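You operate a simulated robot arm through the tools that you are given. There is no shell and no other tool. Be economical: measure what you need, move in short steps, check, and stop when the job is done.

You are at the controls of a simulated two-armed robot. One attempt, no reset.

TASK
Put two of the gold tins from the top of the mesh cupboard on the green tray.

The check looks at the end state, three seconds after you hand in, the way a careful person would. Anything else that was tipped, shoved, dropped, spilled or broken makes it a failure.

THE ROBOT
Two 6-joint arms with two-finger parallel grippers on one trunk, on a base that drives. Base frame: it is fixed to the floor where the robot stands at the start and does not move with it; the origin is under the middle of the robot, x ahead of it, y to its left, z up. Units: mm, degrees, N and s.
The left shoulder is at the start at [60, 187, 1122], the right one opposite. With the tool pointing down near the work surface each hand reaches from about 200 to 620 mm from the robot's upright axis, wherever it stands, measured 20 degrees to its own side. Payload 1.57 kg a hand.
Tool frame (each hand has its own): the origin (TCP) lies between the finger pads and is the grasp point; the fingertips stand 30 mm ahead of it; z points along the fingers, y is the line along which they close. The gripper opens to 110 mm. The fingers are 24 mm wide and 12 mm thick; the gripper's body (48 by 112 mm) begins 78 mm behind the TCP.
Orientation is that of the tool frame in the base frame, as [roll, pitch, yaw] about the fixed x, y, z axes, in that order (R = Rz(yaw) Ry(pitch) Rx(roll)). With the fingers straight down and closing along the base's y, the tool's x points along the base's -x, its y along +y and its z along -z.

THE INTERFACE
- The arms move only by the tool step_arm. It takes "left_moves", "right_moves" or both (then of equal length, played together; a hand with none holds still); each is a list of rows, each a list of 3 entries, a list of its own where there are three numbers: the turn, a rotation vector about the base's x, y, z in degrees, then the shift along the base's x, y, z in mm, then the opening, from 0 (shut) to 1 (fully open). In form: [[[rx, ry, rz], [tx, ty, tz], fingers], ...]. A call has 1 to 8 rows; each row is the pose to reach, as a shift and turn from the pose commanded when the call began. Rows are played at 5 a second. More than 50 mm and 8.6 degrees between two rows, or a gripper value outside its range, and nothing of the call is played. Where a pose cannot be reached the arm comes as near as it can. A force on the tool above 40 N (or 10 N above the force at the start of the call, whichever is more), or a blocked arm, ends the call early, and 0.2 s more pass. The fingers move at their own pace (about 153 mm/s each) and stop on an object; they squeeze with about 28 N. The grip force told is the motor's: it shows also when the fingers shut on nothing. Time passes only in rows, and 0.2 s behind the last, so rows that repeat a pose let the fingers close. The reply holds the time, the measured pose of the TCP, the force on the tool along the base axes, the opening and the grip force, in the units named above and with some noise, and new pictures: "show" is both (left out), scene, wrist or none (wrist: the cameras of the hands that moved).
- Cameras (640 x 400 px; columns grow to the right, rows downward): "scene" is now at [12.9, -2, 1657.6]; the picture's right is [-0.02, -1.00, 0.00], its down [-0.81, 0.01, -0.58] and it looks along [0.58, -0.01, -0.81] (base axes); focal length 276 px, centre (320, 200). "left" rides on the left gripper at [70, -16, -141] in its tool frame; the picture's right is [0.23, 0.97, 0.00], its down [-0.86, 0.20, -0.48] and it looks along [-0.47, 0.11, 0.88] (tool axes); focal length 222 px, centre (320, 200). "right" rides on the right gripper at [70, 16, -141] in its tool frame; the picture's right is [-0.23, 0.97, 0.00], its down [-0.86, -0.20, -0.48] and it looks along [-0.47, -0.11, 0.88] (tool axes); focal length 222 px, centre (320, 200). There is no depth. A picture from a camera that has moved, and an enlarged one, comes with that camera's place and axes in the base frame and with its lens.
- raise_lower(by): slides the trunk up (or, below 0, down) by that many mm; the arms and the scene camera ride with it, the base frame stays. It gives what a move gives, with no picture.
- steer(legs): drives the robot by 1 to 6 legs, each [ahead, left, turn to the left] in mm, mm and degrees, along the robot's own axes; the way and the turn of a leg run together, so that a leg with both is an arc; at most 1500 mm and 180 degrees a leg. The arms and the cameras ride along, it lands a little off, and it stops where it bumps. It gives what a move gives, and a new picture of the scene camera.
- turn_head(pan, tilt): turns the head with the scene camera to pan (to the left, within 86 degrees either way) and tilt (down, from -29 to 69), counted from straight ahead of the robot. It gives what a move gives, and a new picture of the scene camera.
- close_up(camera, box): a new picture of the part [left, top, right, bottom] of that camera's present view, enlarged. The clock stands still meanwhile.
- sign_off(): hands the job in; it is judged then, once.

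Go step by step. Nothing tells you exact positions but the pictures and the camera data: compare them with the known pose of the tool, close in by small moves and look again before you grip or let go. The budget is 120 turns and 170 pictures, counting those below and the enlarged ones. Unless the task says otherwise, let go and move clear before handing in, and close with one line.

The tools are called after ">>>" by a JSON object that holds its "name" and its "arguments". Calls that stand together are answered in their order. step_arm: Moves the arms, as the interface text tells. Its arguments: {"type":"object","properties":{"left_moves":{"type":"array"},"right_moves":{"type":"array"},"show":{"type":"string","enum":["both","scene","wrist","none"]}},"required":[]} The other tools are called the same way: raise_lower (by) slides the trunk up or down; steer (legs) drives the base; turn_head (pan, tilt) turns the head that bears the scene camera; close_up (camera, box) takes an enlarged picture of a part of a camera's view; sign_off () hands the job in.

At the start:

```text
clock: 0.0
left_position: [357.3, 191.9, 1148.0]
left_orientation: [179.9, 0.0, -180.0]
left_ft_force: [-0.8, -0.4, 0.3]
left_gripper_width: 110.1
left_finger_force: 0.0
right_position: [461.1, -179.9, 1151.2]
right_orientation: [179.9, 0.0, -180.0]
right_ft_force: [-0.2, -0.6, -0.4]
right_gripper_width: 110.1
right_finger_force: 0.1
trunk travel left (down, up): [-750.0, 240.0]
robot x, y, heading: [-1.1, 4.3, -0.1]
head pan, tilt: [-0.9, 54.3]
```

scene: 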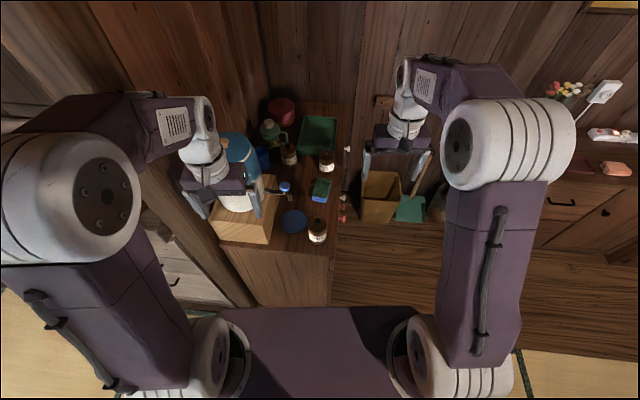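
right: 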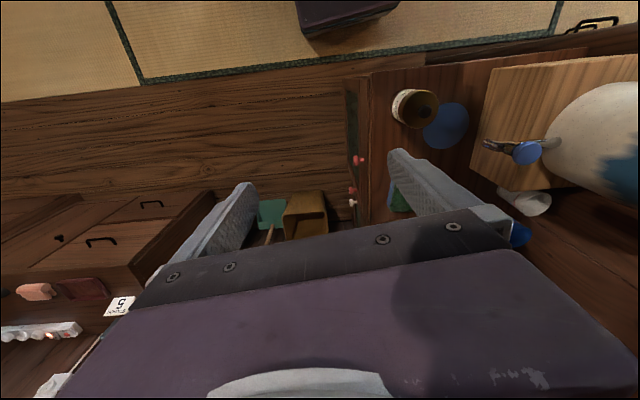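
left: 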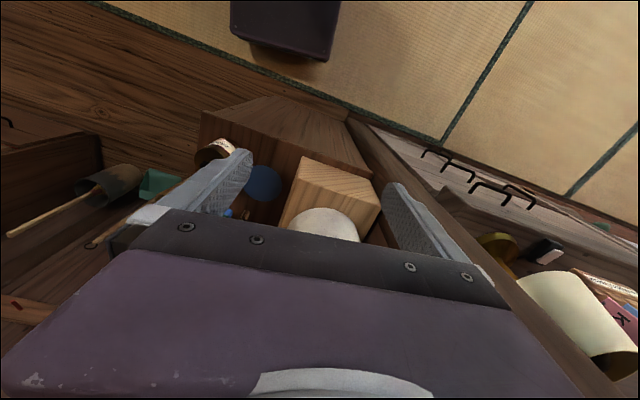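

I see a counter ahead with a green tray at its far end and some jars on it. The mesh cupboard isn't in view, so I'll look around with the head.

>>> {"name": "turn_head", "arguments": {"pan": 60, "tilt": 25}}

>>> {"name": "turn_head", "arguments": {"pan": -60, "tilt": 25}}

>>> {"name": "turn_head", "arguments": {"pan": 0, "tilt": 25}}

```text
clock: 1.3
left_position: [356.5, 193.0, 1147.6]
left_orientation: [180.0, 0.0, 179.9]
left_ft_force: [0.2, 0.1, -0.8]
left_gripper_width: 109.9
left_finger_force: 0.1
right_position: [460.1, -179.1, 1150.8]
right_orientation: [-179.9, 0.1, -179.9]
right_ft_force: [0.1, -0.1, -0.1]
right_gripper_width: 110.0
right_finger_force: 0.1
trunk travel left (down, up): [-750.0, 240.0]
robot x, y, heading: [-0.0, -0.8, 0.3]
head pan, tilt: [60.0, 25.0]
camera scene: at [-13.7, 78.8, 1700.7], right [0.87, -0.5, 0.0], down [-0.21, -0.37, -0.91], along [0.45, 0.78, -0.42], focal length 276 px, centre (320, 200)
```

scene: 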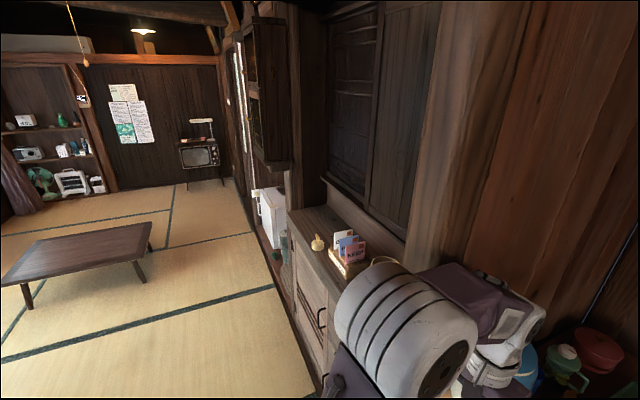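

```text
clock: 3.3
left_position: [357.0, 193.1, 1148.1]
left_orientation: [180.0, 0.0, -180.0]
left_ft_force: [0.1, 0.4, -0.8]
left_gripper_width: 110.0
left_finger_force: 0.2
right_position: [461.1, -178.5, 1150.8]
right_orientation: [-179.9, 0.1, 179.9]
right_ft_force: [0.1, -0.5, -0.3]
right_gripper_width: 109.9
right_finger_force: 0.2
trunk travel left (down, up): [-750.0, 240.0]
robot x, y, heading: [0.6, -1.1, 0.2]
head pan, tilt: [-60.0, 25.0]
camera scene: at [-13.7, -80.6, 1700.8], right [-0.87, -0.5, 0.0], down [-0.21, 0.37, -0.91], along [0.45, -0.78, -0.42], focal length 276 px, centre (320, 200)
```

scene: 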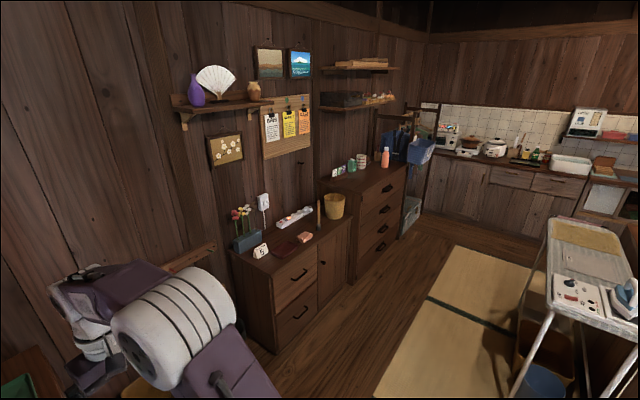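

```text
clock: 4.6
left_position: [357.1, 194.0, 1148.0]
left_orientation: [180.0, 0.0, 180.0]
left_ft_force: [-0.3, 0.1, -0.8]
left_gripper_width: 110.2
left_finger_force: 0.0
right_position: [461.3, -178.8, 1150.5]
right_orientation: [-180.0, 0.0, 180.0]
right_ft_force: [-0.1, -0.8, 0.7]
right_gripper_width: 109.7
right_finger_force: 0.2
trunk travel left (down, up): [-750.0, 240.0]
robot x, y, heading: [0.6, 0.7, 0.1]
head pan, tilt: [0.0, 25.0]
camera scene: at [32.3, -1.0, 1700.8], right [0.0, -1.0, 0.0], down [-0.42, 0.0, -0.91], along [0.91, 0.0, -0.42], focal length 276 px, centre (320, 200)
```

scene: 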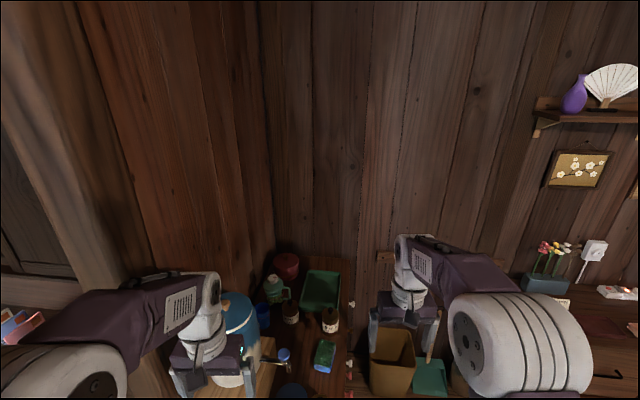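

The mesh cupboard may be the piece at the far right of the kitchen, or behind me. I'll look further that way.

>>> {"name": "turn_head", "arguments": {"pan": -86, "tilt": 20}}

>>> {"name": "turn_head", "arguments": {"pan": 86, "tilt": 20}}

```text
clock: 6.2
left_position: [356.9, 193.7, 1148.6]
left_orientation: [-179.9, -0.1, -180.0]
left_ft_force: [0.0, 0.5, -0.1]
left_gripper_width: 110.0
left_finger_force: 0.1
right_position: [460.9, -179.3, 1150.0]
right_orientation: [179.9, 0.1, -180.0]
right_ft_force: [0.3, -0.9, -0.2]
right_gripper_width: 109.9
right_finger_force: 0.0
trunk travel left (down, up): [-750.0, 240.0]
robot x, y, heading: [-2.0, -4.6, 0.3]
head pan, tilt: [-85.9, 20.0]
camera scene: at [-53.2, -93.8, 1708.9], right [-1.0, -0.07, 0.0], down [-0.02, 0.34, -0.94], along [0.07, -0.94, -0.34], focal length 276 px, centre (320, 200)
```

scene: 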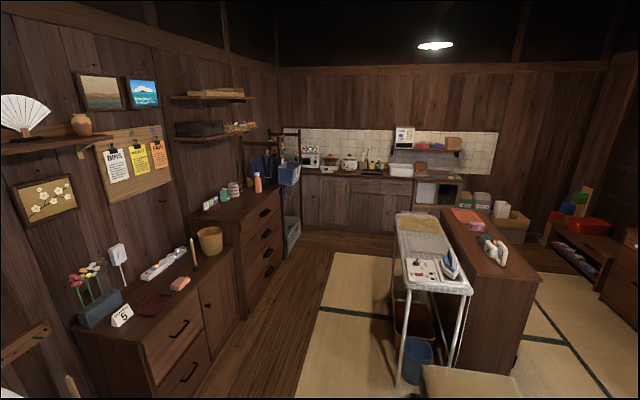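

```text
clock: 8.8
left_position: [357.3, 192.8, 1147.0]
left_orientation: [180.0, 0.0, 179.9]
left_ft_force: [0.3, 0.4, 0.0]
left_gripper_width: 110.0
left_finger_force: 0.1
right_position: [461.4, -178.7, 1150.8]
right_orientation: [-180.0, 0.0, 180.0]
right_ft_force: [0.4, 0.2, -0.5]
right_gripper_width: 109.9
right_finger_force: 0.0
trunk travel left (down, up): [-750.0, 240.0]
robot x, y, heading: [-0.4, -3.0, -0.0]
head pan, tilt: [85.9, 20.0]
camera scene: at [-53.2, 92.0, 1708.9], right [1.0, -0.07, 0.0], down [-0.02, -0.34, -0.94], along [0.07, 0.94, -0.34], focal length 276 px, centre (320, 200)
```

scene: 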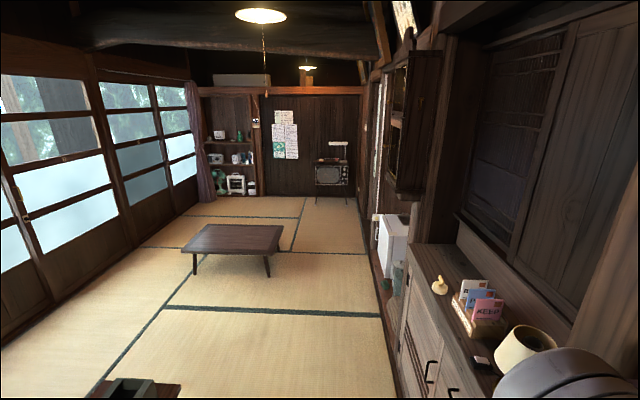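

No mesh cupboard with gold tins yet, so it's likely behind me. I'll turn right in place by 90° and look again.

>>> {"name": "steer", "arguments": {"legs": [[0, 0, -90]]}}

>>> {"name": "turn_head", "arguments": {"pan": -70, "tilt": 25}}

```text
clock: 13.1
left_position: [190.8, -358.9, 1147.4]
left_orientation: [180.0, 0.1, 89.7]
left_ft_force: [-0.2, -1.4, -0.7]
left_gripper_width: 110.0
left_finger_force: 0.0
right_position: [-182.5, -459.1, 1151.6]
right_orientation: [-180.0, 0.1, 89.6]
right_ft_force: [-0.4, 0.5, 0.5]
right_gripper_width: 110.0
right_finger_force: 0.1
trunk travel left (down, up): [-750.0, 240.0]
robot x, y, heading: [-1.6, -0.5, -90.3]
head pan, tilt: [85.9, 20.0]
camera scene: at [93.4, 51.8, 1708.9], right [-0.08, -1.0, 0.0], down [-0.34, 0.03, -0.94], along [0.94, -0.07, -0.34], focal length 276 px, centre (320, 200)
```

scene: 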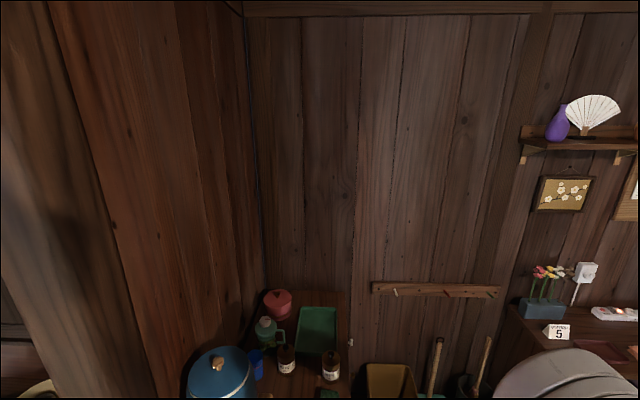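

```text
clock: 15.5
left_position: [190.1, -357.6, 1147.8]
left_orientation: [-180.0, -0.1, 89.6]
left_ft_force: [-0.2, 0.8, 0.6]
left_gripper_width: 109.8
left_finger_force: 0.1
right_position: [-181.9, -459.6, 1151.4]
right_orientation: [180.0, -0.1, 89.7]
right_ft_force: [-0.4, 0.2, 0.1]
right_gripper_width: 110.0
right_finger_force: 0.0
trunk travel left (down, up): [-750.0, 240.0]
robot x, y, heading: [1.2, 1.0, -90.3]
head pan, tilt: [-70.0, 25.0]
camera scene: at [-86.4, 28.0, 1700.8], right [-0.34, 0.94, 0.0], down [0.4, 0.14, -0.91], along [-0.85, -0.3, -0.42], focal length 276 px, centre (320, 200)
```

scene: 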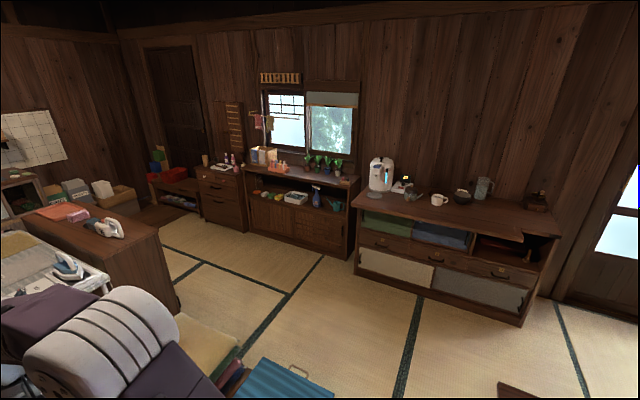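

Still no obvious gold tins. I'll zoom into the kitchen side and the far left room.

>>> {"name": "turn_head", "arguments": {"pan": -10, "tilt": 20}}

>>> {"name": "close_up", "arguments": {"camera": "scene", "box": [300, 110, 500, 235]}}

```text
clock: 16.8
left_position: [190.8, -358.2, 1146.4]
left_orientation: [-180.0, 0.1, 89.5]
left_ft_force: [-0.1, 0.0, 0.6]
left_gripper_width: 109.8
left_finger_force: 0.1
right_position: [-182.7, -460.4, 1150.7]
right_orientation: [-180.0, -0.1, 89.7]
right_ft_force: [-0.3, 0.6, 0.0]
right_gripper_width: 110.3
right_finger_force: 0.1
trunk travel left (down, up): [-750.0, 240.0]
robot x, y, heading: [-3.3, 1.9, -90.5]
head pan, tilt: [-10.0, 20.0]
camera scene: at [-16.5, -32.6, 1708.8], right [-0.98, 0.18, 0.0], down [0.06, 0.34, -0.94], along [-0.17, -0.92, -0.34], focal length 276 px, centre (320, 200)
```

scene: 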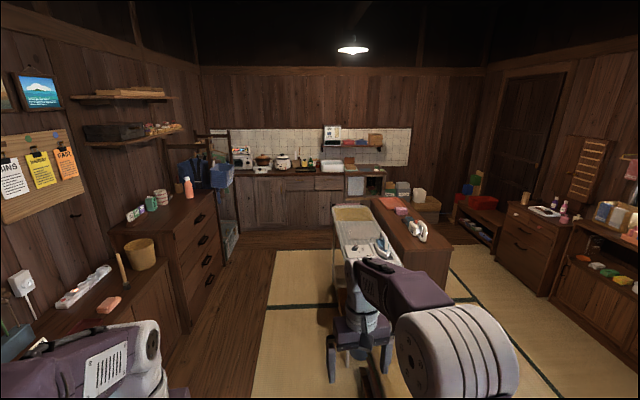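

```text
3.20 times, centred on (400, 172) of scene
camera zoom: at [-16.5, -32.6, 1708.8], right [-0.98, 0.18, 0.0], down [0.06, 0.34, -0.94], along [-0.17, -0.92, -0.34], focal length 884 px, centre (64, 288)
```

zoom: 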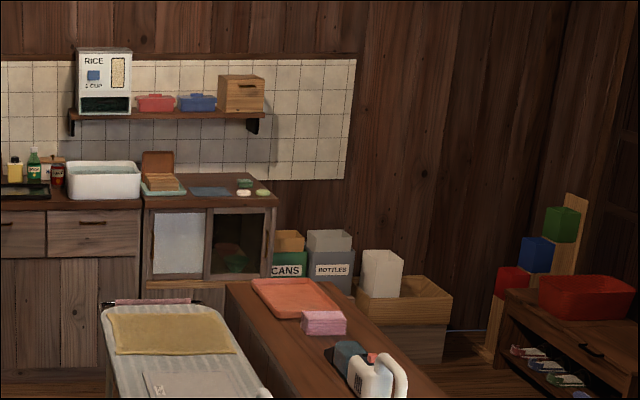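

The kitchen shows no gold tins. The counter I started at may be the mesh cupboard itself, so I'll turn back and zoom on the jars there.

>>> {"name": "steer", "arguments": {"legs": [[0, 0, 90]]}}

>>> {"name": "turn_head", "arguments": {"pan": 0, "tilt": 50}}

>>> {"name": "close_up", "arguments": {"camera": "scene", "box": [200, 80, 400, 260]}}

```text
clock: 21.0
left_position: [354.2, 196.1, 1147.3]
left_orientation: [-180.0, -0.1, -179.5]
left_ft_force: [0.7, 0.2, 0.0]
left_gripper_width: 110.0
left_finger_force: 0.1
right_position: [462.0, -174.6, 1150.9]
right_orientation: [-180.0, 0.0, -179.5]
right_ft_force: [-0.8, 1.4, -0.8]
right_gripper_width: 110.2
right_finger_force: 0.1
trunk travel left (down, up): [-750.0, 240.0]
robot x, y, heading: [-0.2, 0.4, 0.6]
head pan, tilt: [-10.0, 20.0]
camera scene: at [32.0, -16.9, 1708.9], right [-0.16, -0.99, 0.0], down [-0.34, 0.06, -0.94], along [0.93, -0.15, -0.34], focal length 276 px, centre (320, 200)
```

scene: 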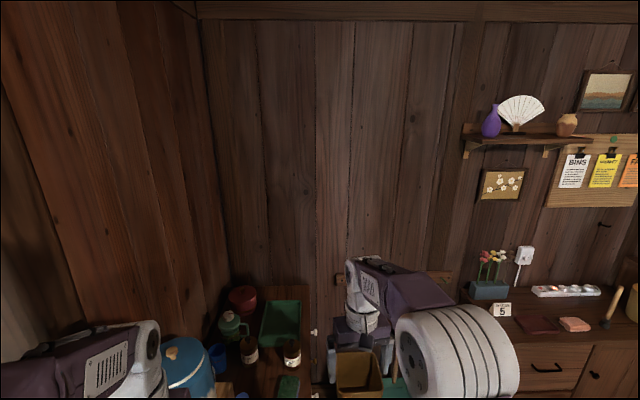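

```text
clock: 22.0
left_position: [355.0, 197.2, 1148.8]
left_orientation: [-179.9, 0.0, -179.5]
left_ft_force: [0.1, -0.4, -1.1]
left_gripper_width: 109.9
left_finger_force: 0.1
right_position: [462.9, -174.1, 1150.5]
right_orientation: [180.0, 0.0, -179.4]
right_ft_force: [0.0, 0.1, 0.8]
right_gripper_width: 110.0
right_finger_force: 0.0
trunk travel left (down, up): [-750.0, 240.0]
robot x, y, heading: [3.5, -0.2, 0.6]
head pan, tilt: [0.0, 50.0]
camera scene: at [17.2, -0.8, 1663.3], right [0.01, -1.0, 0.0], down [-0.77, -0.01, -0.64], along [0.64, 0.01, -0.77], focal length 276 px, centre (320, 200)
```

scene: 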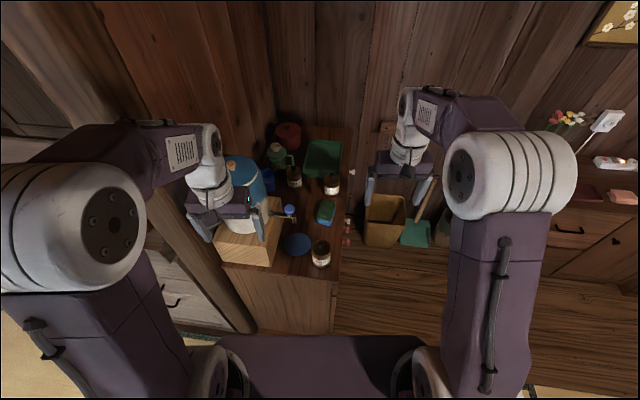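

```text
2.22 times, centred on (300, 170) of scene
camera zoom: at [17.2, -0.8, 1663.3], right [0.01, -1.0, 0.0], down [-0.77, -0.01, -0.64], along [0.64, 0.01, -0.77], focal length 614 px, centre (364, 267)
```

zoom: 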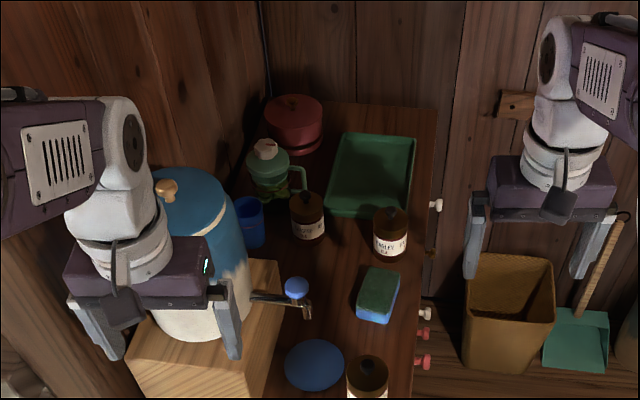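

Three lidded tins with labels stand on this counter, and they look brown or gold in the shade. I'll check their colour and the counter's sides through the right wrist camera.

>>> {"name": "close_up", "arguments": {"camera": "right", "box": [330, 60, 560, 230]}}

>>> {"name": "close_up", "arguments": {"camera": "left", "box": [180, 80, 420, 230]}}

>>> {"name": "close_up", "arguments": {"camera": "scene", "box": [280, 200, 360, 270]}}

```text
2.35 times, centred on (445, 145) of right
camera zoom: at [392.1, -160.8, 1292.7], right [0.22, 0.98, 0.0], down [0.86, -0.19, 0.48], along [0.47, -0.1, -0.88], focal length 523 px, centre (26, 329)
```

zoom: 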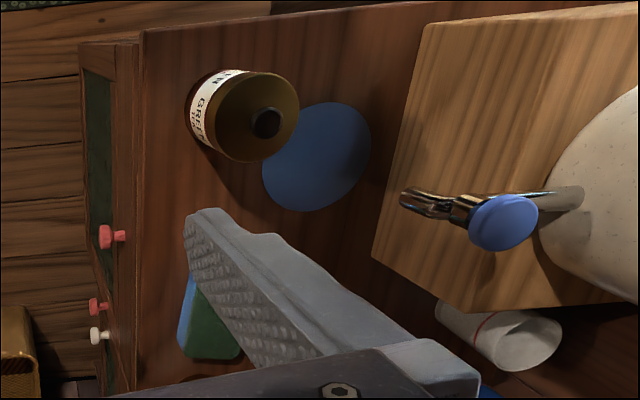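

```text
2.67 times, centred on (300, 155) of left
camera zoom: at [285.8, 180.0, 1289.6], right [-0.24, 0.97, 0.0], down [0.85, 0.21, 0.48], along [0.46, 0.11, -0.88], focal length 592 px, centre (373, 320)
```

zoom: 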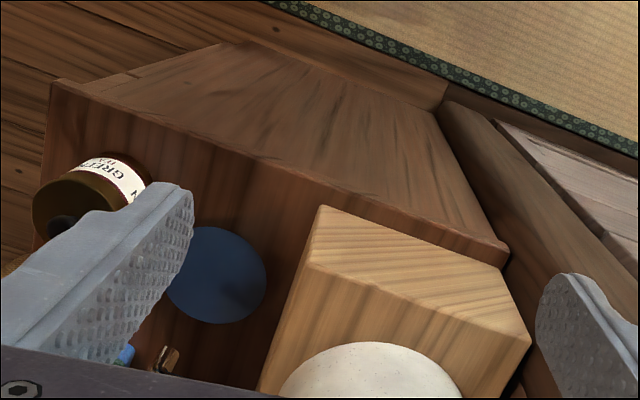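

```text
5.71 times, centred on (320, 235) of scene
camera zoom: at [17.2, -0.8, 1663.3], right [0.01, -1.0, 0.0], down [-0.77, -0.01, -0.64], along [0.64, 0.01, -0.77], focal length 1578 px, centre (320, 0)
```

zoom: 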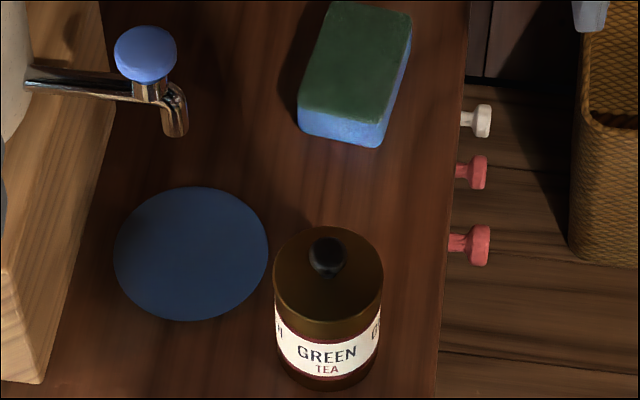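

The tins are confirmed: they have gold lids with a knob and tea labels, and this cupboard has green mesh doors on its right side. I estimate the far tins at (788,-38) and (826,116), a near one at (475,2), and the tray at x 870–1110, y ±80. They are too far to reach from here, so I'll check the floor on the right for a way in.

>>> {"name": "turn_head", "arguments": {"pan": -40, "tilt": 60}}

>>> {"name": "turn_head", "arguments": {"pan": -80, "tilt": 55}}

```text
clock: 23.0
left_position: [355.8, 197.3, 1146.9]
left_orientation: [-180.0, -0.1, -179.4]
left_ft_force: [-0.1, -0.3, -0.2]
left_gripper_width: 110.2
left_finger_force: 0.0
right_position: [463.0, -173.8, 1149.7]
right_orientation: [-180.0, 0.0, -179.4]
right_ft_force: [0.7, 0.1, -0.5]
right_gripper_width: 110.3
right_finger_force: 0.0
trunk travel left (down, up): [-750.0, 240.0]
robot x, y, heading: [0.3, 4.4, 0.6]
head pan, tilt: [-40.0, 60.0]
camera scene: at [-8.3, -43.7, 1650.7], right [-0.63, -0.77, 0.0], down [-0.67, 0.55, -0.5], along [0.39, -0.32, -0.87], focal length 276 px, centre (320, 200)
```

scene: 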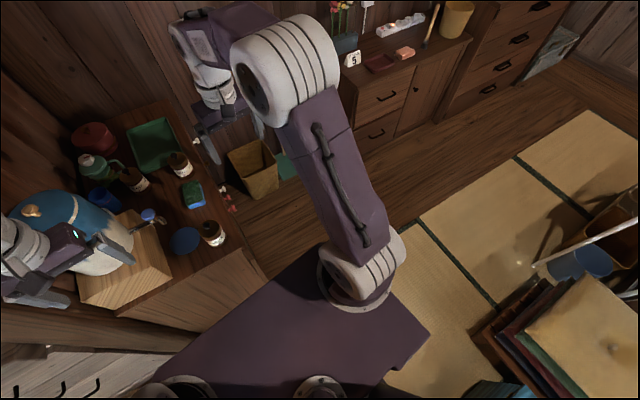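

```text
clock: 24.1
left_position: [355.6, 197.5, 1148.3]
left_orientation: [-180.0, -0.1, -179.3]
left_ft_force: [-0.8, 0.3, 0.3]
left_gripper_width: 110.1
left_finger_force: 0.1
right_position: [463.9, -175.4, 1150.8]
right_orientation: [-180.0, 0.0, -179.5]
right_ft_force: [-1.0, 0.2, 0.1]
right_gripper_width: 110.0
right_finger_force: 0.1
trunk travel left (down, up): [-750.0, 240.0]
robot x, y, heading: [-0.1, 1.3, 0.5]
head pan, tilt: [-80.0, 55.0]
camera scene: at [-46.6, -72.3, 1656.8], right [-0.98, -0.18, 0.0], down [-0.15, 0.81, -0.57], along [0.11, -0.56, -0.82], focal length 276 px, centre (320, 200)
```

scene: 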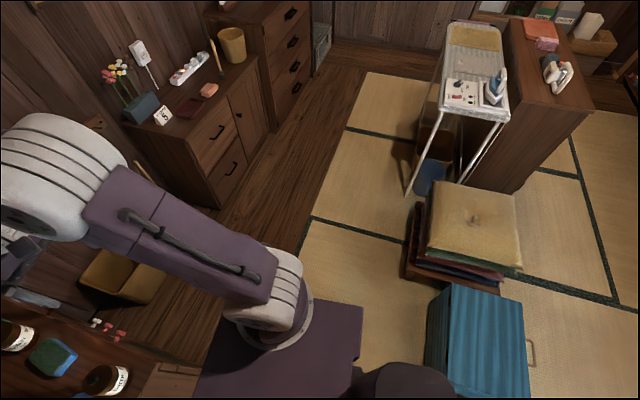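

The floor right of the cupboard is clear, apart from a basket at about x≥1010 and y from -310 to -520. I'll drive there and stand facing the cupboard's side at about (690,-500).

>>> {"name": "steer", "arguments": {"legs": [[0, -510, 0], [0, 0, 90], [0, -660, 0]]}}

>>> {"name": "turn_head", "arguments": {"pan": -25, "tilt": 60}}

```text
clock: 34.2
left_position: [471.1, -149.4, 1147.0]
left_orientation: [180.0, 0.0, -89.7]
left_ft_force: [-0.6, 0.2, 0.7]
left_gripper_width: 110.0
left_finger_force: 0.1
right_position: [842.8, -44.0, 1151.0]
right_orientation: [180.0, 0.0, -89.7]
right_ft_force: [-0.2, 1.0, 0.0]
right_gripper_width: 110.1
right_finger_force: 0.1
trunk travel left (down, up): [-750.0, 240.0]
robot x, y, heading: [665.5, -503.3, 90.0]
head pan, tilt: [-80.0, 55.0]
camera scene: at [737.2, -553.5, 1656.8], right [0.18, -0.98, 0.0], down [-0.81, -0.15, -0.57], along [0.56, 0.1, -0.82], focal length 276 px, centre (320, 200)
```

scene: 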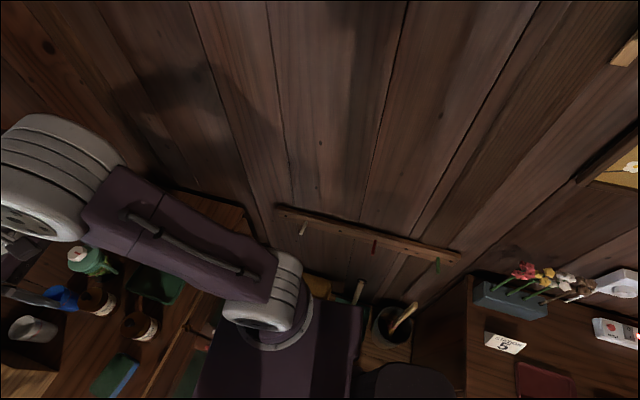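

```text
clock: 35.4
left_position: [472.0, -150.4, 1147.1]
left_orientation: [-180.0, -0.1, -89.7]
left_ft_force: [-0.3, -0.4, 0.1]
left_gripper_width: 109.8
left_finger_force: 0.0
right_position: [844.7, -44.1, 1150.2]
right_orientation: [-179.9, 0.0, -89.6]
right_ft_force: [-0.6, 0.5, 0.0]
right_gripper_width: 109.7
right_finger_force: 0.0
trunk travel left (down, up): [-750.0, 240.0]
robot x, y, heading: [663.4, -506.1, 90.4]
head pan, tilt: [-25.0, 60.0]
camera scene: at [695.2, -505.8, 1650.7], right [0.91, -0.42, 0.0], down [-0.36, -0.79, -0.5], along [0.21, 0.45, -0.87], focal length 276 px, centre (320, 200)
```

scene: 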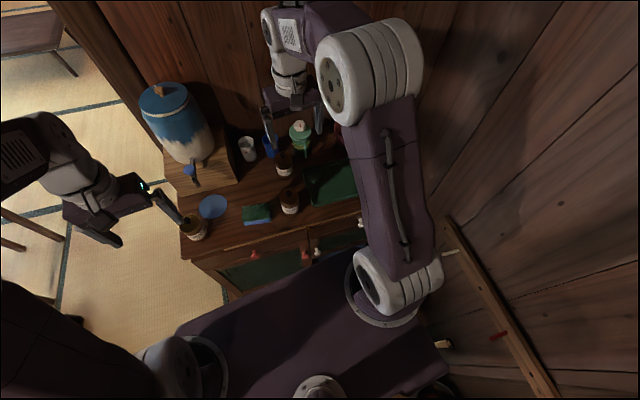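

I'm at (665,-505) facing the cupboard's side. I'll zoom in to measure the tins and the tray again.

>>> {"name": "close_up", "arguments": {"camera": "scene", "box": [180, 110, 380, 235]}}

>>> {"name": "close_up", "arguments": {"camera": "right", "box": [0, 0, 640, 400]}}

```text
3.20 times, centred on (280, 172) of scene
camera zoom: at [695.2, -505.8, 1650.7], right [0.91, -0.42, 0.0], down [-0.36, -0.79, -0.5], along [0.21, 0.45, -0.87], focal length 884 px, centre (448, 288)
```

zoom: 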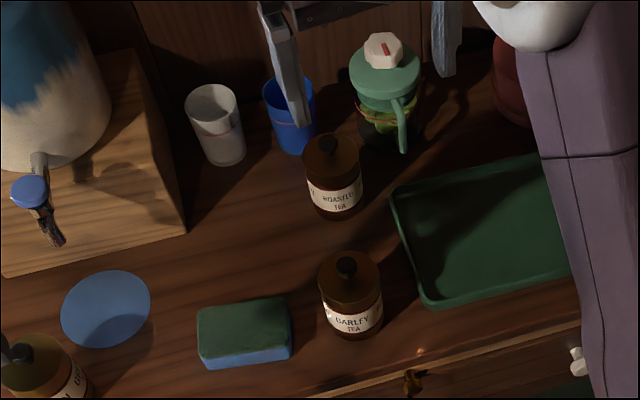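

```text
1.00 times, centred on (320, 200) of right
camera zoom: at [827.1, -114.9, 1292.7], right [-0.97, 0.22, 0.0], down [0.2, 0.86, 0.48], along [0.11, 0.47, -0.88], focal length 222 px, centre (320, 200)
```

zoom: 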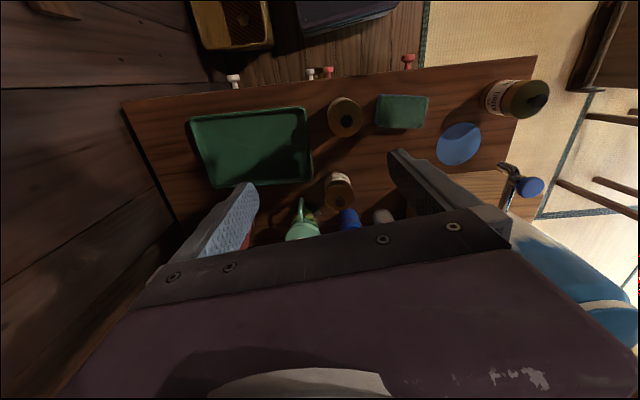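

Two views agree: the barley tin is at about (797,-47), the roasted tin at (835,97) and the tray centre at (1003,-8), turned about -8°. I'll bring the right hand above the barley tin.

>>> {"name": "step_arm", "arguments": {"right_moves": [[[0, 0, 0], [-24, -1, -40], 0.85], [[0, 0, 0], [-47, -3, -80], 0.85], [[0, 0, 0], [-47, -3, -120], 0.85], [[0, 0, 0], [-47, -3, -160], 0.85], [[0, 0, 0], [-47, -3, -185], 0.85], [[0, 0, 0], [-47, -3, -185], 0.85]]}}

```text
clock: 36.8
left_position: [472.4, -149.9, 1147.5]
left_orientation: [179.9, 0.0, -89.7]
left_ft_force: [-0.4, 0.1, -0.9]
left_gripper_width: 110.1
left_finger_force: 0.1
right_position: [796.1, -49.4, 964.8]
right_orientation: [180.0, 0.0, -89.7]
right_ft_force: [0.2, 0.7, -0.1]
right_gripper_width: 93.6
right_finger_force: 0.2
trunk travel left (down, up): [-750.0, 240.0]
robot x, y, heading: [667.2, -504.1, 90.4]
head pan, tilt: [-25.0, 60.0]
camera scene: at [695.2, -506.4, 1650.7], right [0.91, -0.42, 0.0], down [-0.36, -0.79, -0.5], along [0.21, 0.45, -0.87], focal length 276 px, centre (320, 200)
camera right: at [779.3, -121.2, 1106.5], right [-0.97, 0.22, 0.0], down [0.2, 0.86, 0.48], along [0.11, 0.47, -0.88], focal length 222 px, centre (320, 200)
```

scene: 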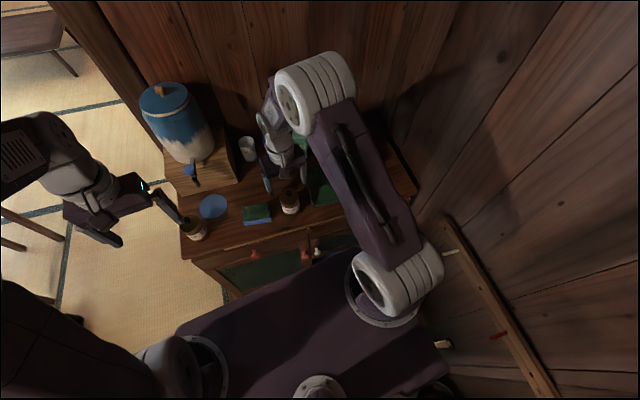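
right: 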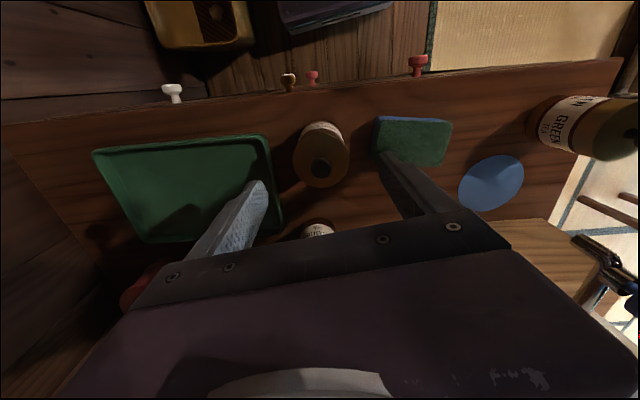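

The tin is at about (796,-43). I'll shift 6 mm in y and come down around it to z about 830.

>>> {"name": "step_arm", "arguments": {"right_moves": [[[0, 0, 0], [0, 6, -30], 0.85], [[0, 0, 0], [0, 6, -60], 0.85], [[0, 0, 0], [0, 6, -90], 0.85], [[0, 0, 0], [0, 6, -115], 0.85], [[0, 0, 0], [0, 6, -135], 0.85], [[0, 0, 0], [0, 6, -135], 0.85]]}}

>>> {"name": "close_up", "arguments": {"camera": "scene", "box": [220, 140, 380, 240]}}

```text
clock: 38.2
left_position: [472.6, -148.5, 1148.3]
left_orientation: [-179.9, -0.1, -89.7]
left_ft_force: [0.9, -0.1, -0.2]
left_gripper_width: 109.6
left_finger_force: 0.1
right_position: [797.2, -40.2, 831.1]
right_orientation: [-180.0, 0.0, -89.7]
right_ft_force: [0.1, 0.7, -0.6]
right_gripper_width: 93.5
right_finger_force: 0.0
trunk travel left (down, up): [-750.0, 240.0]
robot x, y, heading: [664.7, -507.3, 90.4]
head pan, tilt: [-25.0, 60.0]
camera scene: at [694.9, -506.0, 1650.7], right [0.91, -0.42, 0.0], down [-0.36, -0.79, -0.5], along [0.21, 0.45, -0.87], focal length 276 px, centre (320, 200)
camera right: at [779.1, -112.6, 972.0], right [-0.97, 0.22, 0.0], down [0.2, 0.86, 0.48], along [0.11, 0.47, -0.88], focal length 222 px, centre (320, 200)
```

scene: 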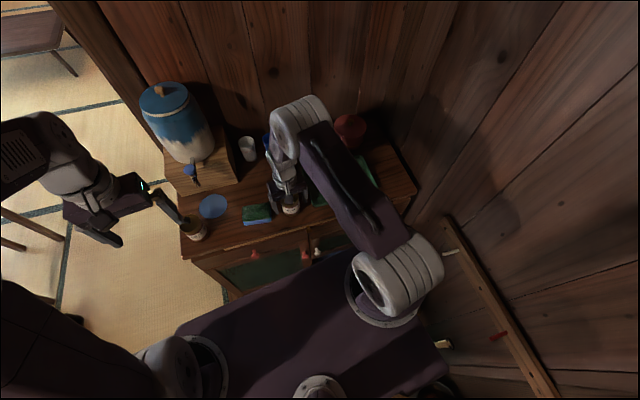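
right: 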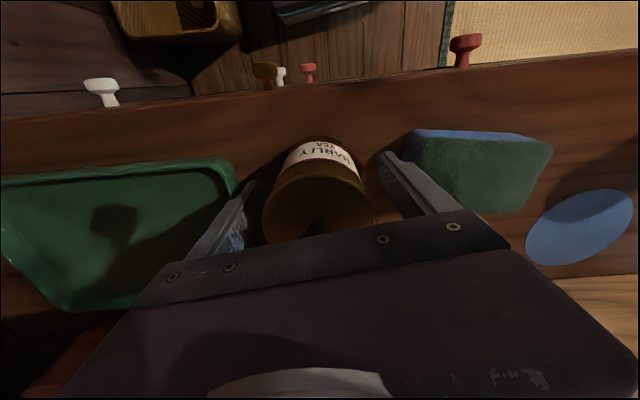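

```text
4.00 times, centred on (300, 190) of scene
camera zoom: at [694.9, -506.0, 1650.7], right [0.91, -0.42, 0.0], down [-0.36, -0.79, -0.5], along [0.21, 0.45, -0.87], focal length 1105 px, centre (400, 240)
```

zoom: 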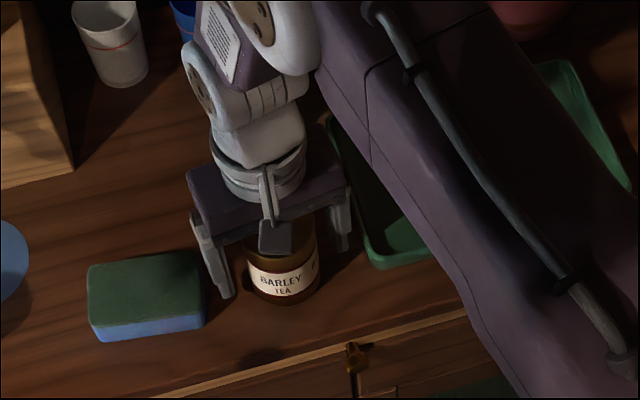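

The tin sits between the fingers. I'll close on it.

>>> {"name": "step_arm", "arguments": {"right_moves": [[[0, 0, 0], [0, 0, 0], 0.6], [[0, 0, 0], [0, 0, 0], 0.45], [[0, 0, 0], [0, 0, 0], 0.45], [[0, 0, 0], [0, 0, 0], 0.45], [[0, 0, 0], [0, 0, 0], 0.45]], "show": "wrist"}}

```text
clock: 39.4
left_position: [471.5, -149.5, 1148.7]
left_orientation: [180.0, 0.1, -89.7]
left_ft_force: [0.1, -0.2, -0.3]
left_gripper_width: 110.0
left_finger_force: 0.1
right_position: [796.3, -40.1, 830.6]
right_orientation: [-180.0, 0.1, -89.7]
right_ft_force: [0.2, 0.7, 0.3]
right_gripper_width: 61.5
right_finger_force: 28.0
trunk travel left (down, up): [-750.0, 240.0]
robot x, y, heading: [664.6, -503.3, 90.1]
head pan, tilt: [-25.0, 60.0]
camera right: at [779.1, -112.5, 972.2], right [-0.97, 0.22, 0.0], down [0.2, 0.86, 0.48], along [0.11, 0.47, -0.88], focal length 222 px, centre (320, 200)
```

right: 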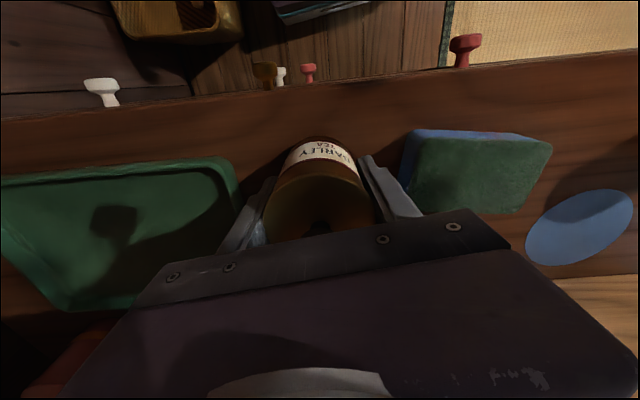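

I have it, 61.5 mm wide at 28 N. Lifting straight up.

>>> {"name": "step_arm", "arguments": {"right_moves": [[[0, 0, 0], [0, 0, 25], 0.4], [[0, 0, 0], [0, 0, 55], 0.4], [[0, 0, 0], [0, 0, 90], 0.4], [[0, 0, 0], [30, 0, 120], 0.4], [[0, 0, 0], [70, 5, 125], 0.4], [[0, 0, 0], [110, 10, 125], 0.4], [[0, 0, 0], [150, 15, 125], 0.4], [[0, 0, 0], [150, 15, 125], 0.4]]}}

```text
clock: 41.2
left_position: [471.7, -147.6, 1147.4]
left_orientation: [180.0, 0.0, -89.6]
left_ft_force: [0.5, -0.5, -0.8]
left_gripper_width: 109.7
left_finger_force: 0.0
right_position: [943.7, -22.7, 955.3]
right_orientation: [179.9, 0.0, -89.7]
right_ft_force: [0.3, 1.0, 0.2]
right_gripper_width: 61.3
right_finger_force: 27.7
trunk travel left (down, up): [-750.0, 240.0]
robot x, y, heading: [665.6, -507.0, 90.2]
head pan, tilt: [-25.0, 60.0]
camera scene: at [694.2, -505.7, 1650.7], right [0.91, -0.42, 0.0], down [-0.36, -0.79, -0.5], along [0.21, 0.45, -0.87], focal length 276 px, centre (320, 200)
camera right: at [927.9, -94.7, 1097.2], right [-0.97, 0.22, 0.0], down [0.2, 0.86, 0.48], along [0.11, 0.47, -0.88], focal length 222 px, centre (320, 200)
```

scene: 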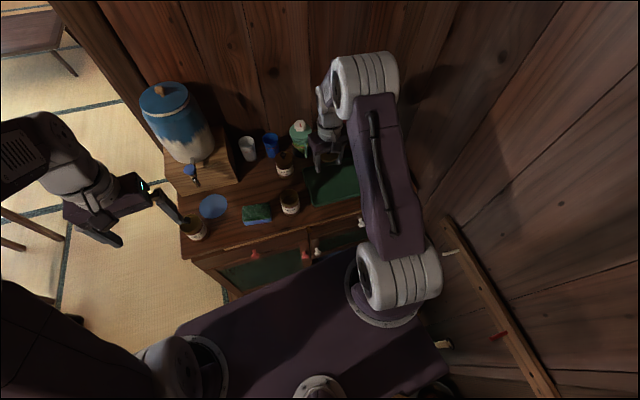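
right: 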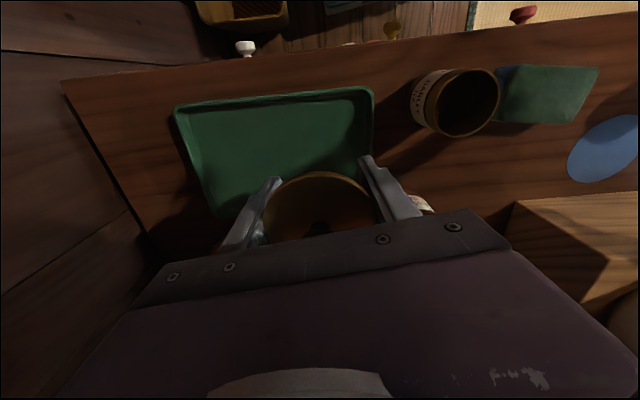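

The tin stayed on the counter, open, and I'm only holding its lid. I'll look closely before putting it back.

>>> {"name": "close_up", "arguments": {"camera": "right", "box": [200, 40, 520, 240]}}

>>> {"name": "close_up", "arguments": {"camera": "scene", "box": [260, 130, 370, 220]}}

```text
2.00 times, centred on (360, 140) of right
camera zoom: at [927.9, -94.7, 1097.2], right [-0.97, 0.22, 0.0], down [0.2, 0.86, 0.48], along [0.11, 0.47, -0.88], focal length 444 px, centre (240, 320)
```

zoom: 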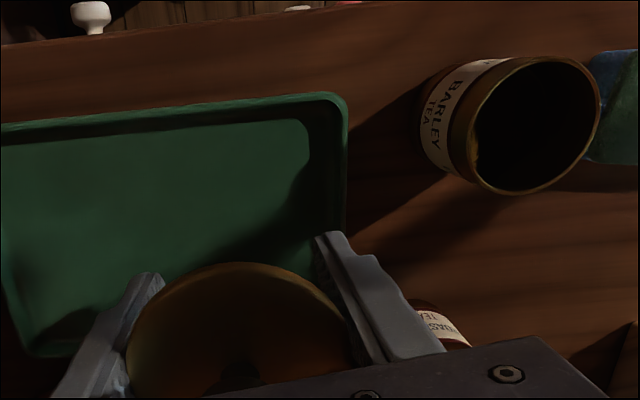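

```text
4.44 times, centred on (315, 175) of scene
camera zoom: at [694.2, -505.7, 1650.7], right [0.91, -0.42, 0.0], down [-0.36, -0.79, -0.5], along [0.21, 0.45, -0.87], focal length 1228 px, centre (342, 311)
```

zoom: 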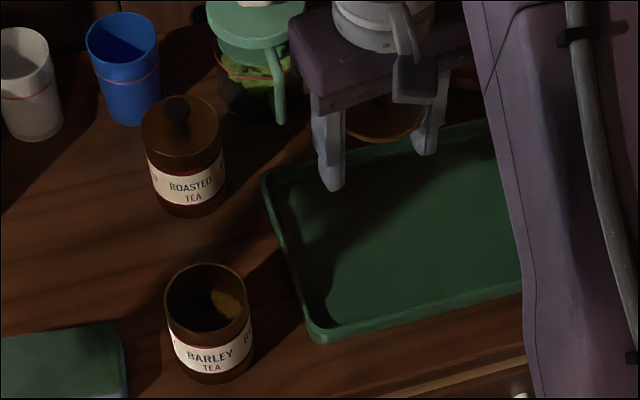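

The lids simply lift off, so the pads must have caught the lid skirt. I'll retrace the path exactly, put the lid back and then take the tin lower on its body with a tilted hand.

>>> {"name": "step_arm", "arguments": {"right_moves": [[[0, 0, 0], [-40, -5, 0], 0.4], [[0, 0, 0], [-80, -10, 0], 0.4], [[0, 0, 0], [-120, -15, 0], 0.4], [[0, 0, 0], [-150, -15, 0], 0.4], [[0, 0, 0], [-150, -15, -40], 0.4], [[0, 0, 0], [-150, -15, -75], 0.4], [[0, 0, 0], [-150, -15, -85], 0.4], [[0, 0, 0], [-150, -15, -85], 0.4]]}}

>>> {"name": "close_up", "arguments": {"camera": "scene", "box": [250, 150, 350, 230]}}

```text
clock: 43.0
left_position: [472.7, -148.5, 1148.5]
left_orientation: [-180.0, 0.0, -89.7]
left_ft_force: [-0.1, -0.3, 0.3]
left_gripper_width: 109.9
left_finger_force: 0.1
right_position: [795.8, -40.0, 869.4]
right_orientation: [180.0, 0.0, -89.6]
right_ft_force: [0.0, -0.2, -0.6]
right_gripper_width: 61.5
right_finger_force: 28.1
trunk travel left (down, up): [-750.0, 240.0]
robot x, y, heading: [668.6, -505.6, 90.4]
head pan, tilt: [-25.0, 60.0]
camera scene: at [695.2, -505.6, 1650.7], right [0.91, -0.42, 0.0], down [-0.36, -0.79, -0.5], along [0.21, 0.45, -0.87], focal length 276 px, centre (320, 200)
camera right: at [779.5, -110.8, 1011.4], right [-0.97, 0.22, 0.0], down [0.2, 0.86, 0.48], along [0.11, 0.47, -0.88], focal length 222 px, centre (320, 200)
```

scene: 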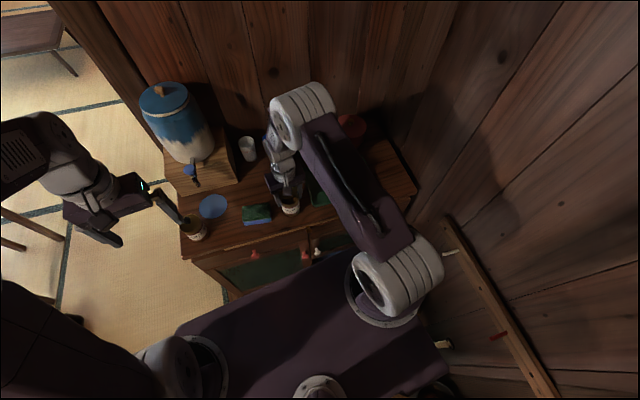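
right: 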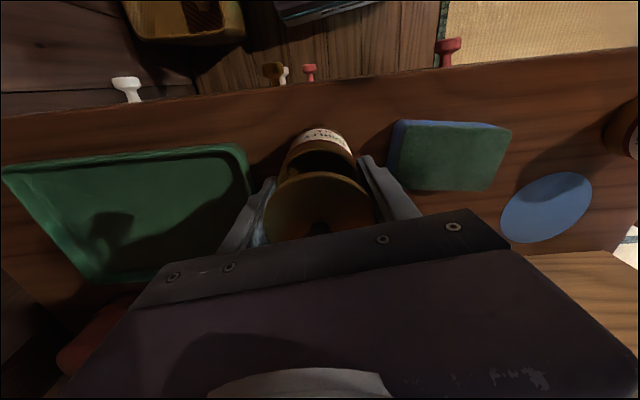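

```text
5.00 times, centred on (300, 190) of scene
camera zoom: at [695.2, -505.6, 1650.7], right [0.91, -0.42, 0.0], down [-0.36, -0.79, -0.5], along [0.21, 0.45, -0.87], focal length 1381 px, centre (420, 250)
```

zoom: 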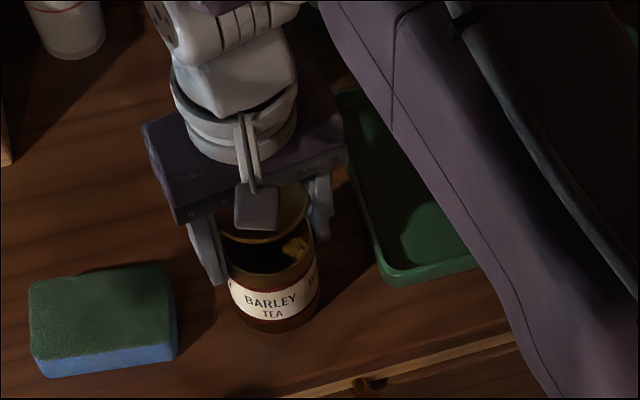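

Lid and tin line up, so I'll lower the lid the remaining 40 mm slowly.

>>> {"name": "step_arm", "arguments": {"right_moves": [[[0, 0, 0], [0, 0, -10], 0.4], [[0, 0, 0], [0, 0, -20], 0.4], [[0, 0, 0], [0, 0, -28], 0.4], [[0, 0, 0], [0, 0, -33], 0.4], [[0, 0, 0], [0, 0, -36], 0.4], [[0, 0, 0], [0, 0, -38], 0.4], [[0, 0, 0], [0, 0, -39], 0.4], [[0, 0, 0], [0, 0, -39], 0.4]]}}

>>> {"name": "close_up", "arguments": {"camera": "scene", "box": [260, 170, 330, 226]}}

>>> {"name": "close_up", "arguments": {"camera": "right", "box": [220, 110, 420, 240]}}

```text
clock: 44.8
left_position: [472.6, -149.4, 1148.3]
left_orientation: [-179.9, 0.0, -89.7]
left_ft_force: [0.4, 0.3, 0.4]
left_gripper_width: 110.0
left_finger_force: 0.0
right_position: [795.9, -40.8, 832.0]
right_orientation: [-180.0, 0.0, -89.7]
right_ft_force: [-0.5, -0.6, 0.3]
right_gripper_width: 61.5
right_finger_force: 27.9
trunk travel left (down, up): [-750.0, 240.0]
robot x, y, heading: [665.7, -500.7, 90.2]
head pan, tilt: [-25.0, 60.0]
camera scene: at [695.0, -505.7, 1650.7], right [0.91, -0.42, 0.0], down [-0.36, -0.79, -0.5], along [0.21, 0.45, -0.87], focal length 276 px, centre (320, 200)
camera right: at [780.0, -111.8, 973.7], right [-0.97, 0.22, 0.0], down [0.2, 0.86, 0.48], along [0.11, 0.47, -0.88], focal length 222 px, centre (320, 200)
```

scene: 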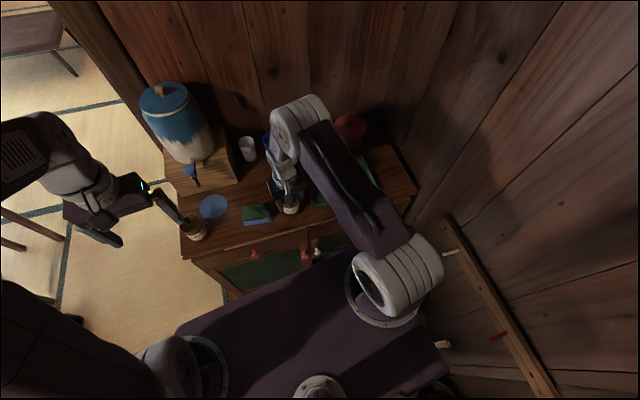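
right: 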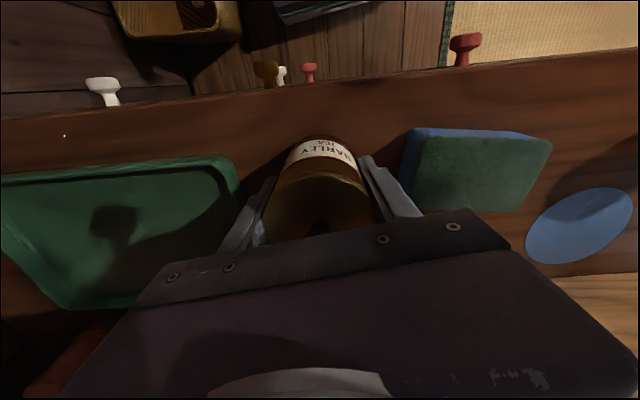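

```text
7.14 times, centred on (295, 198) of scene
camera zoom: at [695.0, -505.7, 1650.7], right [0.91, -0.42, 0.0], down [-0.36, -0.79, -0.5], along [0.21, 0.45, -0.87], focal length 1973 px, centre (499, 214)
```

zoom: 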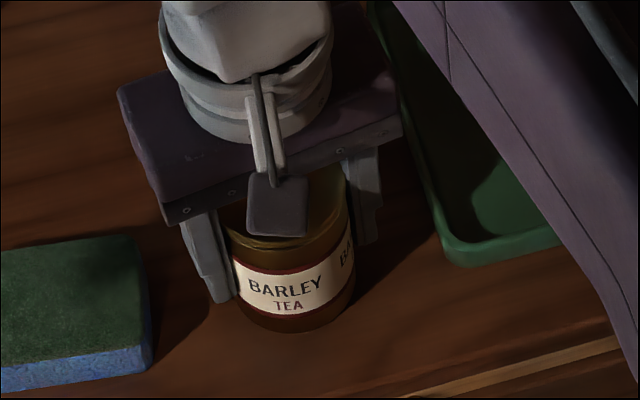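

```text
3.08 times, centred on (320, 175) of right
camera zoom: at [780.0, -111.8, 973.7], right [-0.97, 0.22, 0.0], down [0.2, 0.86, 0.48], along [0.11, 0.47, -0.88], focal length 684 px, centre (320, 277)
```

zoom: 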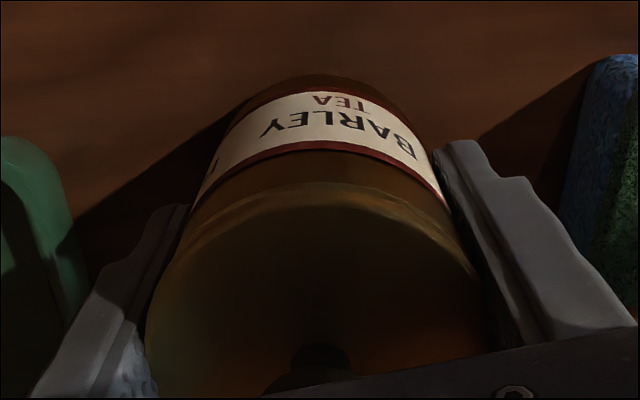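

The lid is back on, within a millimetre or so. I'll release gently and rise, then inspect.

>>> {"name": "step_arm", "arguments": {"right_moves": [[[0, 0, 0], [0, 0, -1], 0.4], [[0, 0, 0], [0, 0, -1], 0.62], [[0, 0, 0], [0, 0, -1], 0.8], [[0, 0, 0], [0, 0, -1], 0.85], [[0, 0, 0], [0, 0, 40], 0.85], [[0, 0, 0], [0, 0, 85], 0.85], [[0, 0, 0], [0, 0, 130], 0.85], [[0, 0, 0], [0, 0, 130], 0.85]]}}

>>> {"name": "close_up", "arguments": {"camera": "scene", "box": [260, 165, 330, 221]}}

>>> {"name": "close_up", "arguments": {"camera": "right", "box": [220, 90, 420, 220]}}

```text
clock: 46.6
left_position: [471.7, -148.3, 1147.7]
left_orientation: [180.0, 0.0, -89.7]
left_ft_force: [0.4, 0.4, -0.8]
left_gripper_width: 110.1
left_finger_force: 0.0
right_position: [797.4, -40.3, 961.2]
right_orientation: [-180.0, 0.0, -89.7]
right_ft_force: [-0.4, -0.1, 0.0]
right_gripper_width: 93.5
right_finger_force: 0.1
trunk travel left (down, up): [-750.0, 240.0]
robot x, y, heading: [670.4, -505.4, 90.1]
head pan, tilt: [-25.0, 60.0]
camera scene: at [695.0, -505.3, 1650.7], right [0.91, -0.42, 0.0], down [-0.36, -0.79, -0.5], along [0.21, 0.45, -0.87], focal length 276 px, centre (320, 200)
camera right: at [781.3, -111.4, 1104.4], right [-0.97, 0.22, 0.0], down [0.2, 0.86, 0.48], along [0.11, 0.47, -0.88], focal length 222 px, centre (320, 200)
```

scene: 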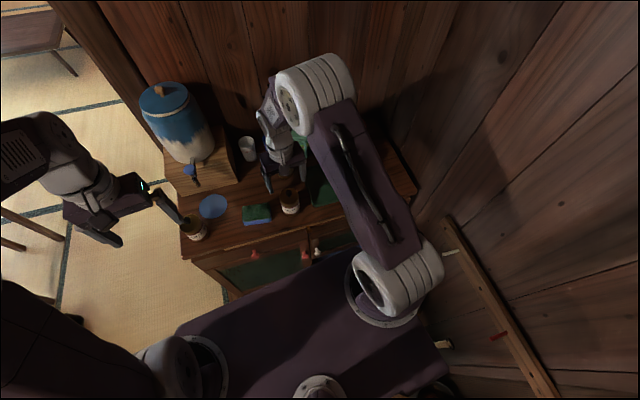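
right: 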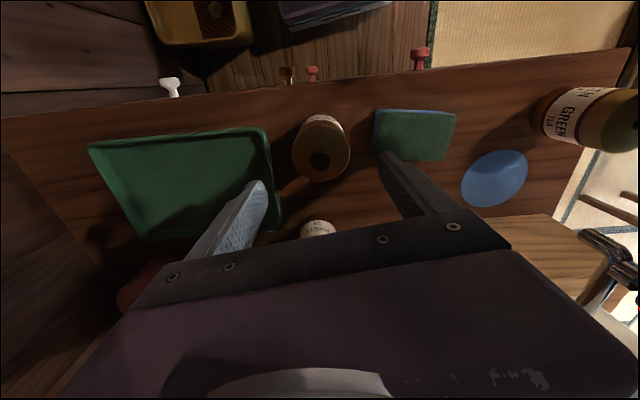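

```text
7.14 times, centred on (295, 193) of scene
camera zoom: at [695.0, -505.3, 1650.7], right [0.91, -0.42, 0.0], down [-0.36, -0.79, -0.5], along [0.21, 0.45, -0.87], focal length 1973 px, centre (499, 250)
```

zoom: 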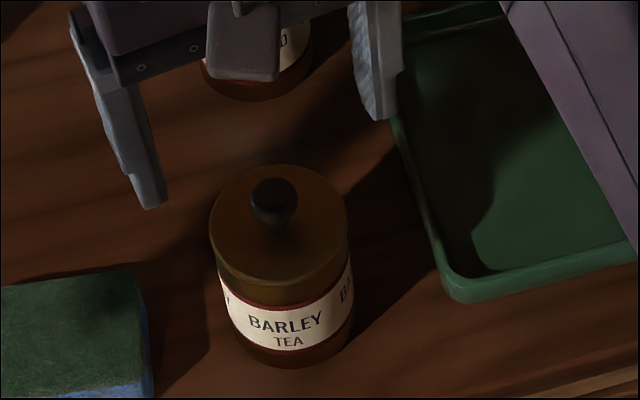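

```text
3.08 times, centred on (320, 155) of right
camera zoom: at [781.3, -111.4, 1104.4], right [-0.97, 0.22, 0.0], down [0.2, 0.86, 0.48], along [0.11, 0.47, -0.88], focal length 684 px, centre (320, 338)
```

zoom: 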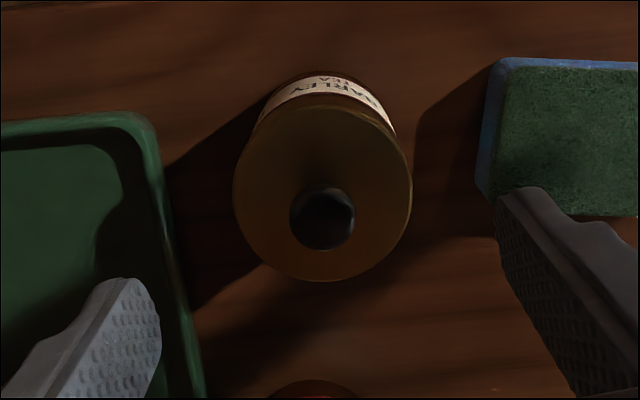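

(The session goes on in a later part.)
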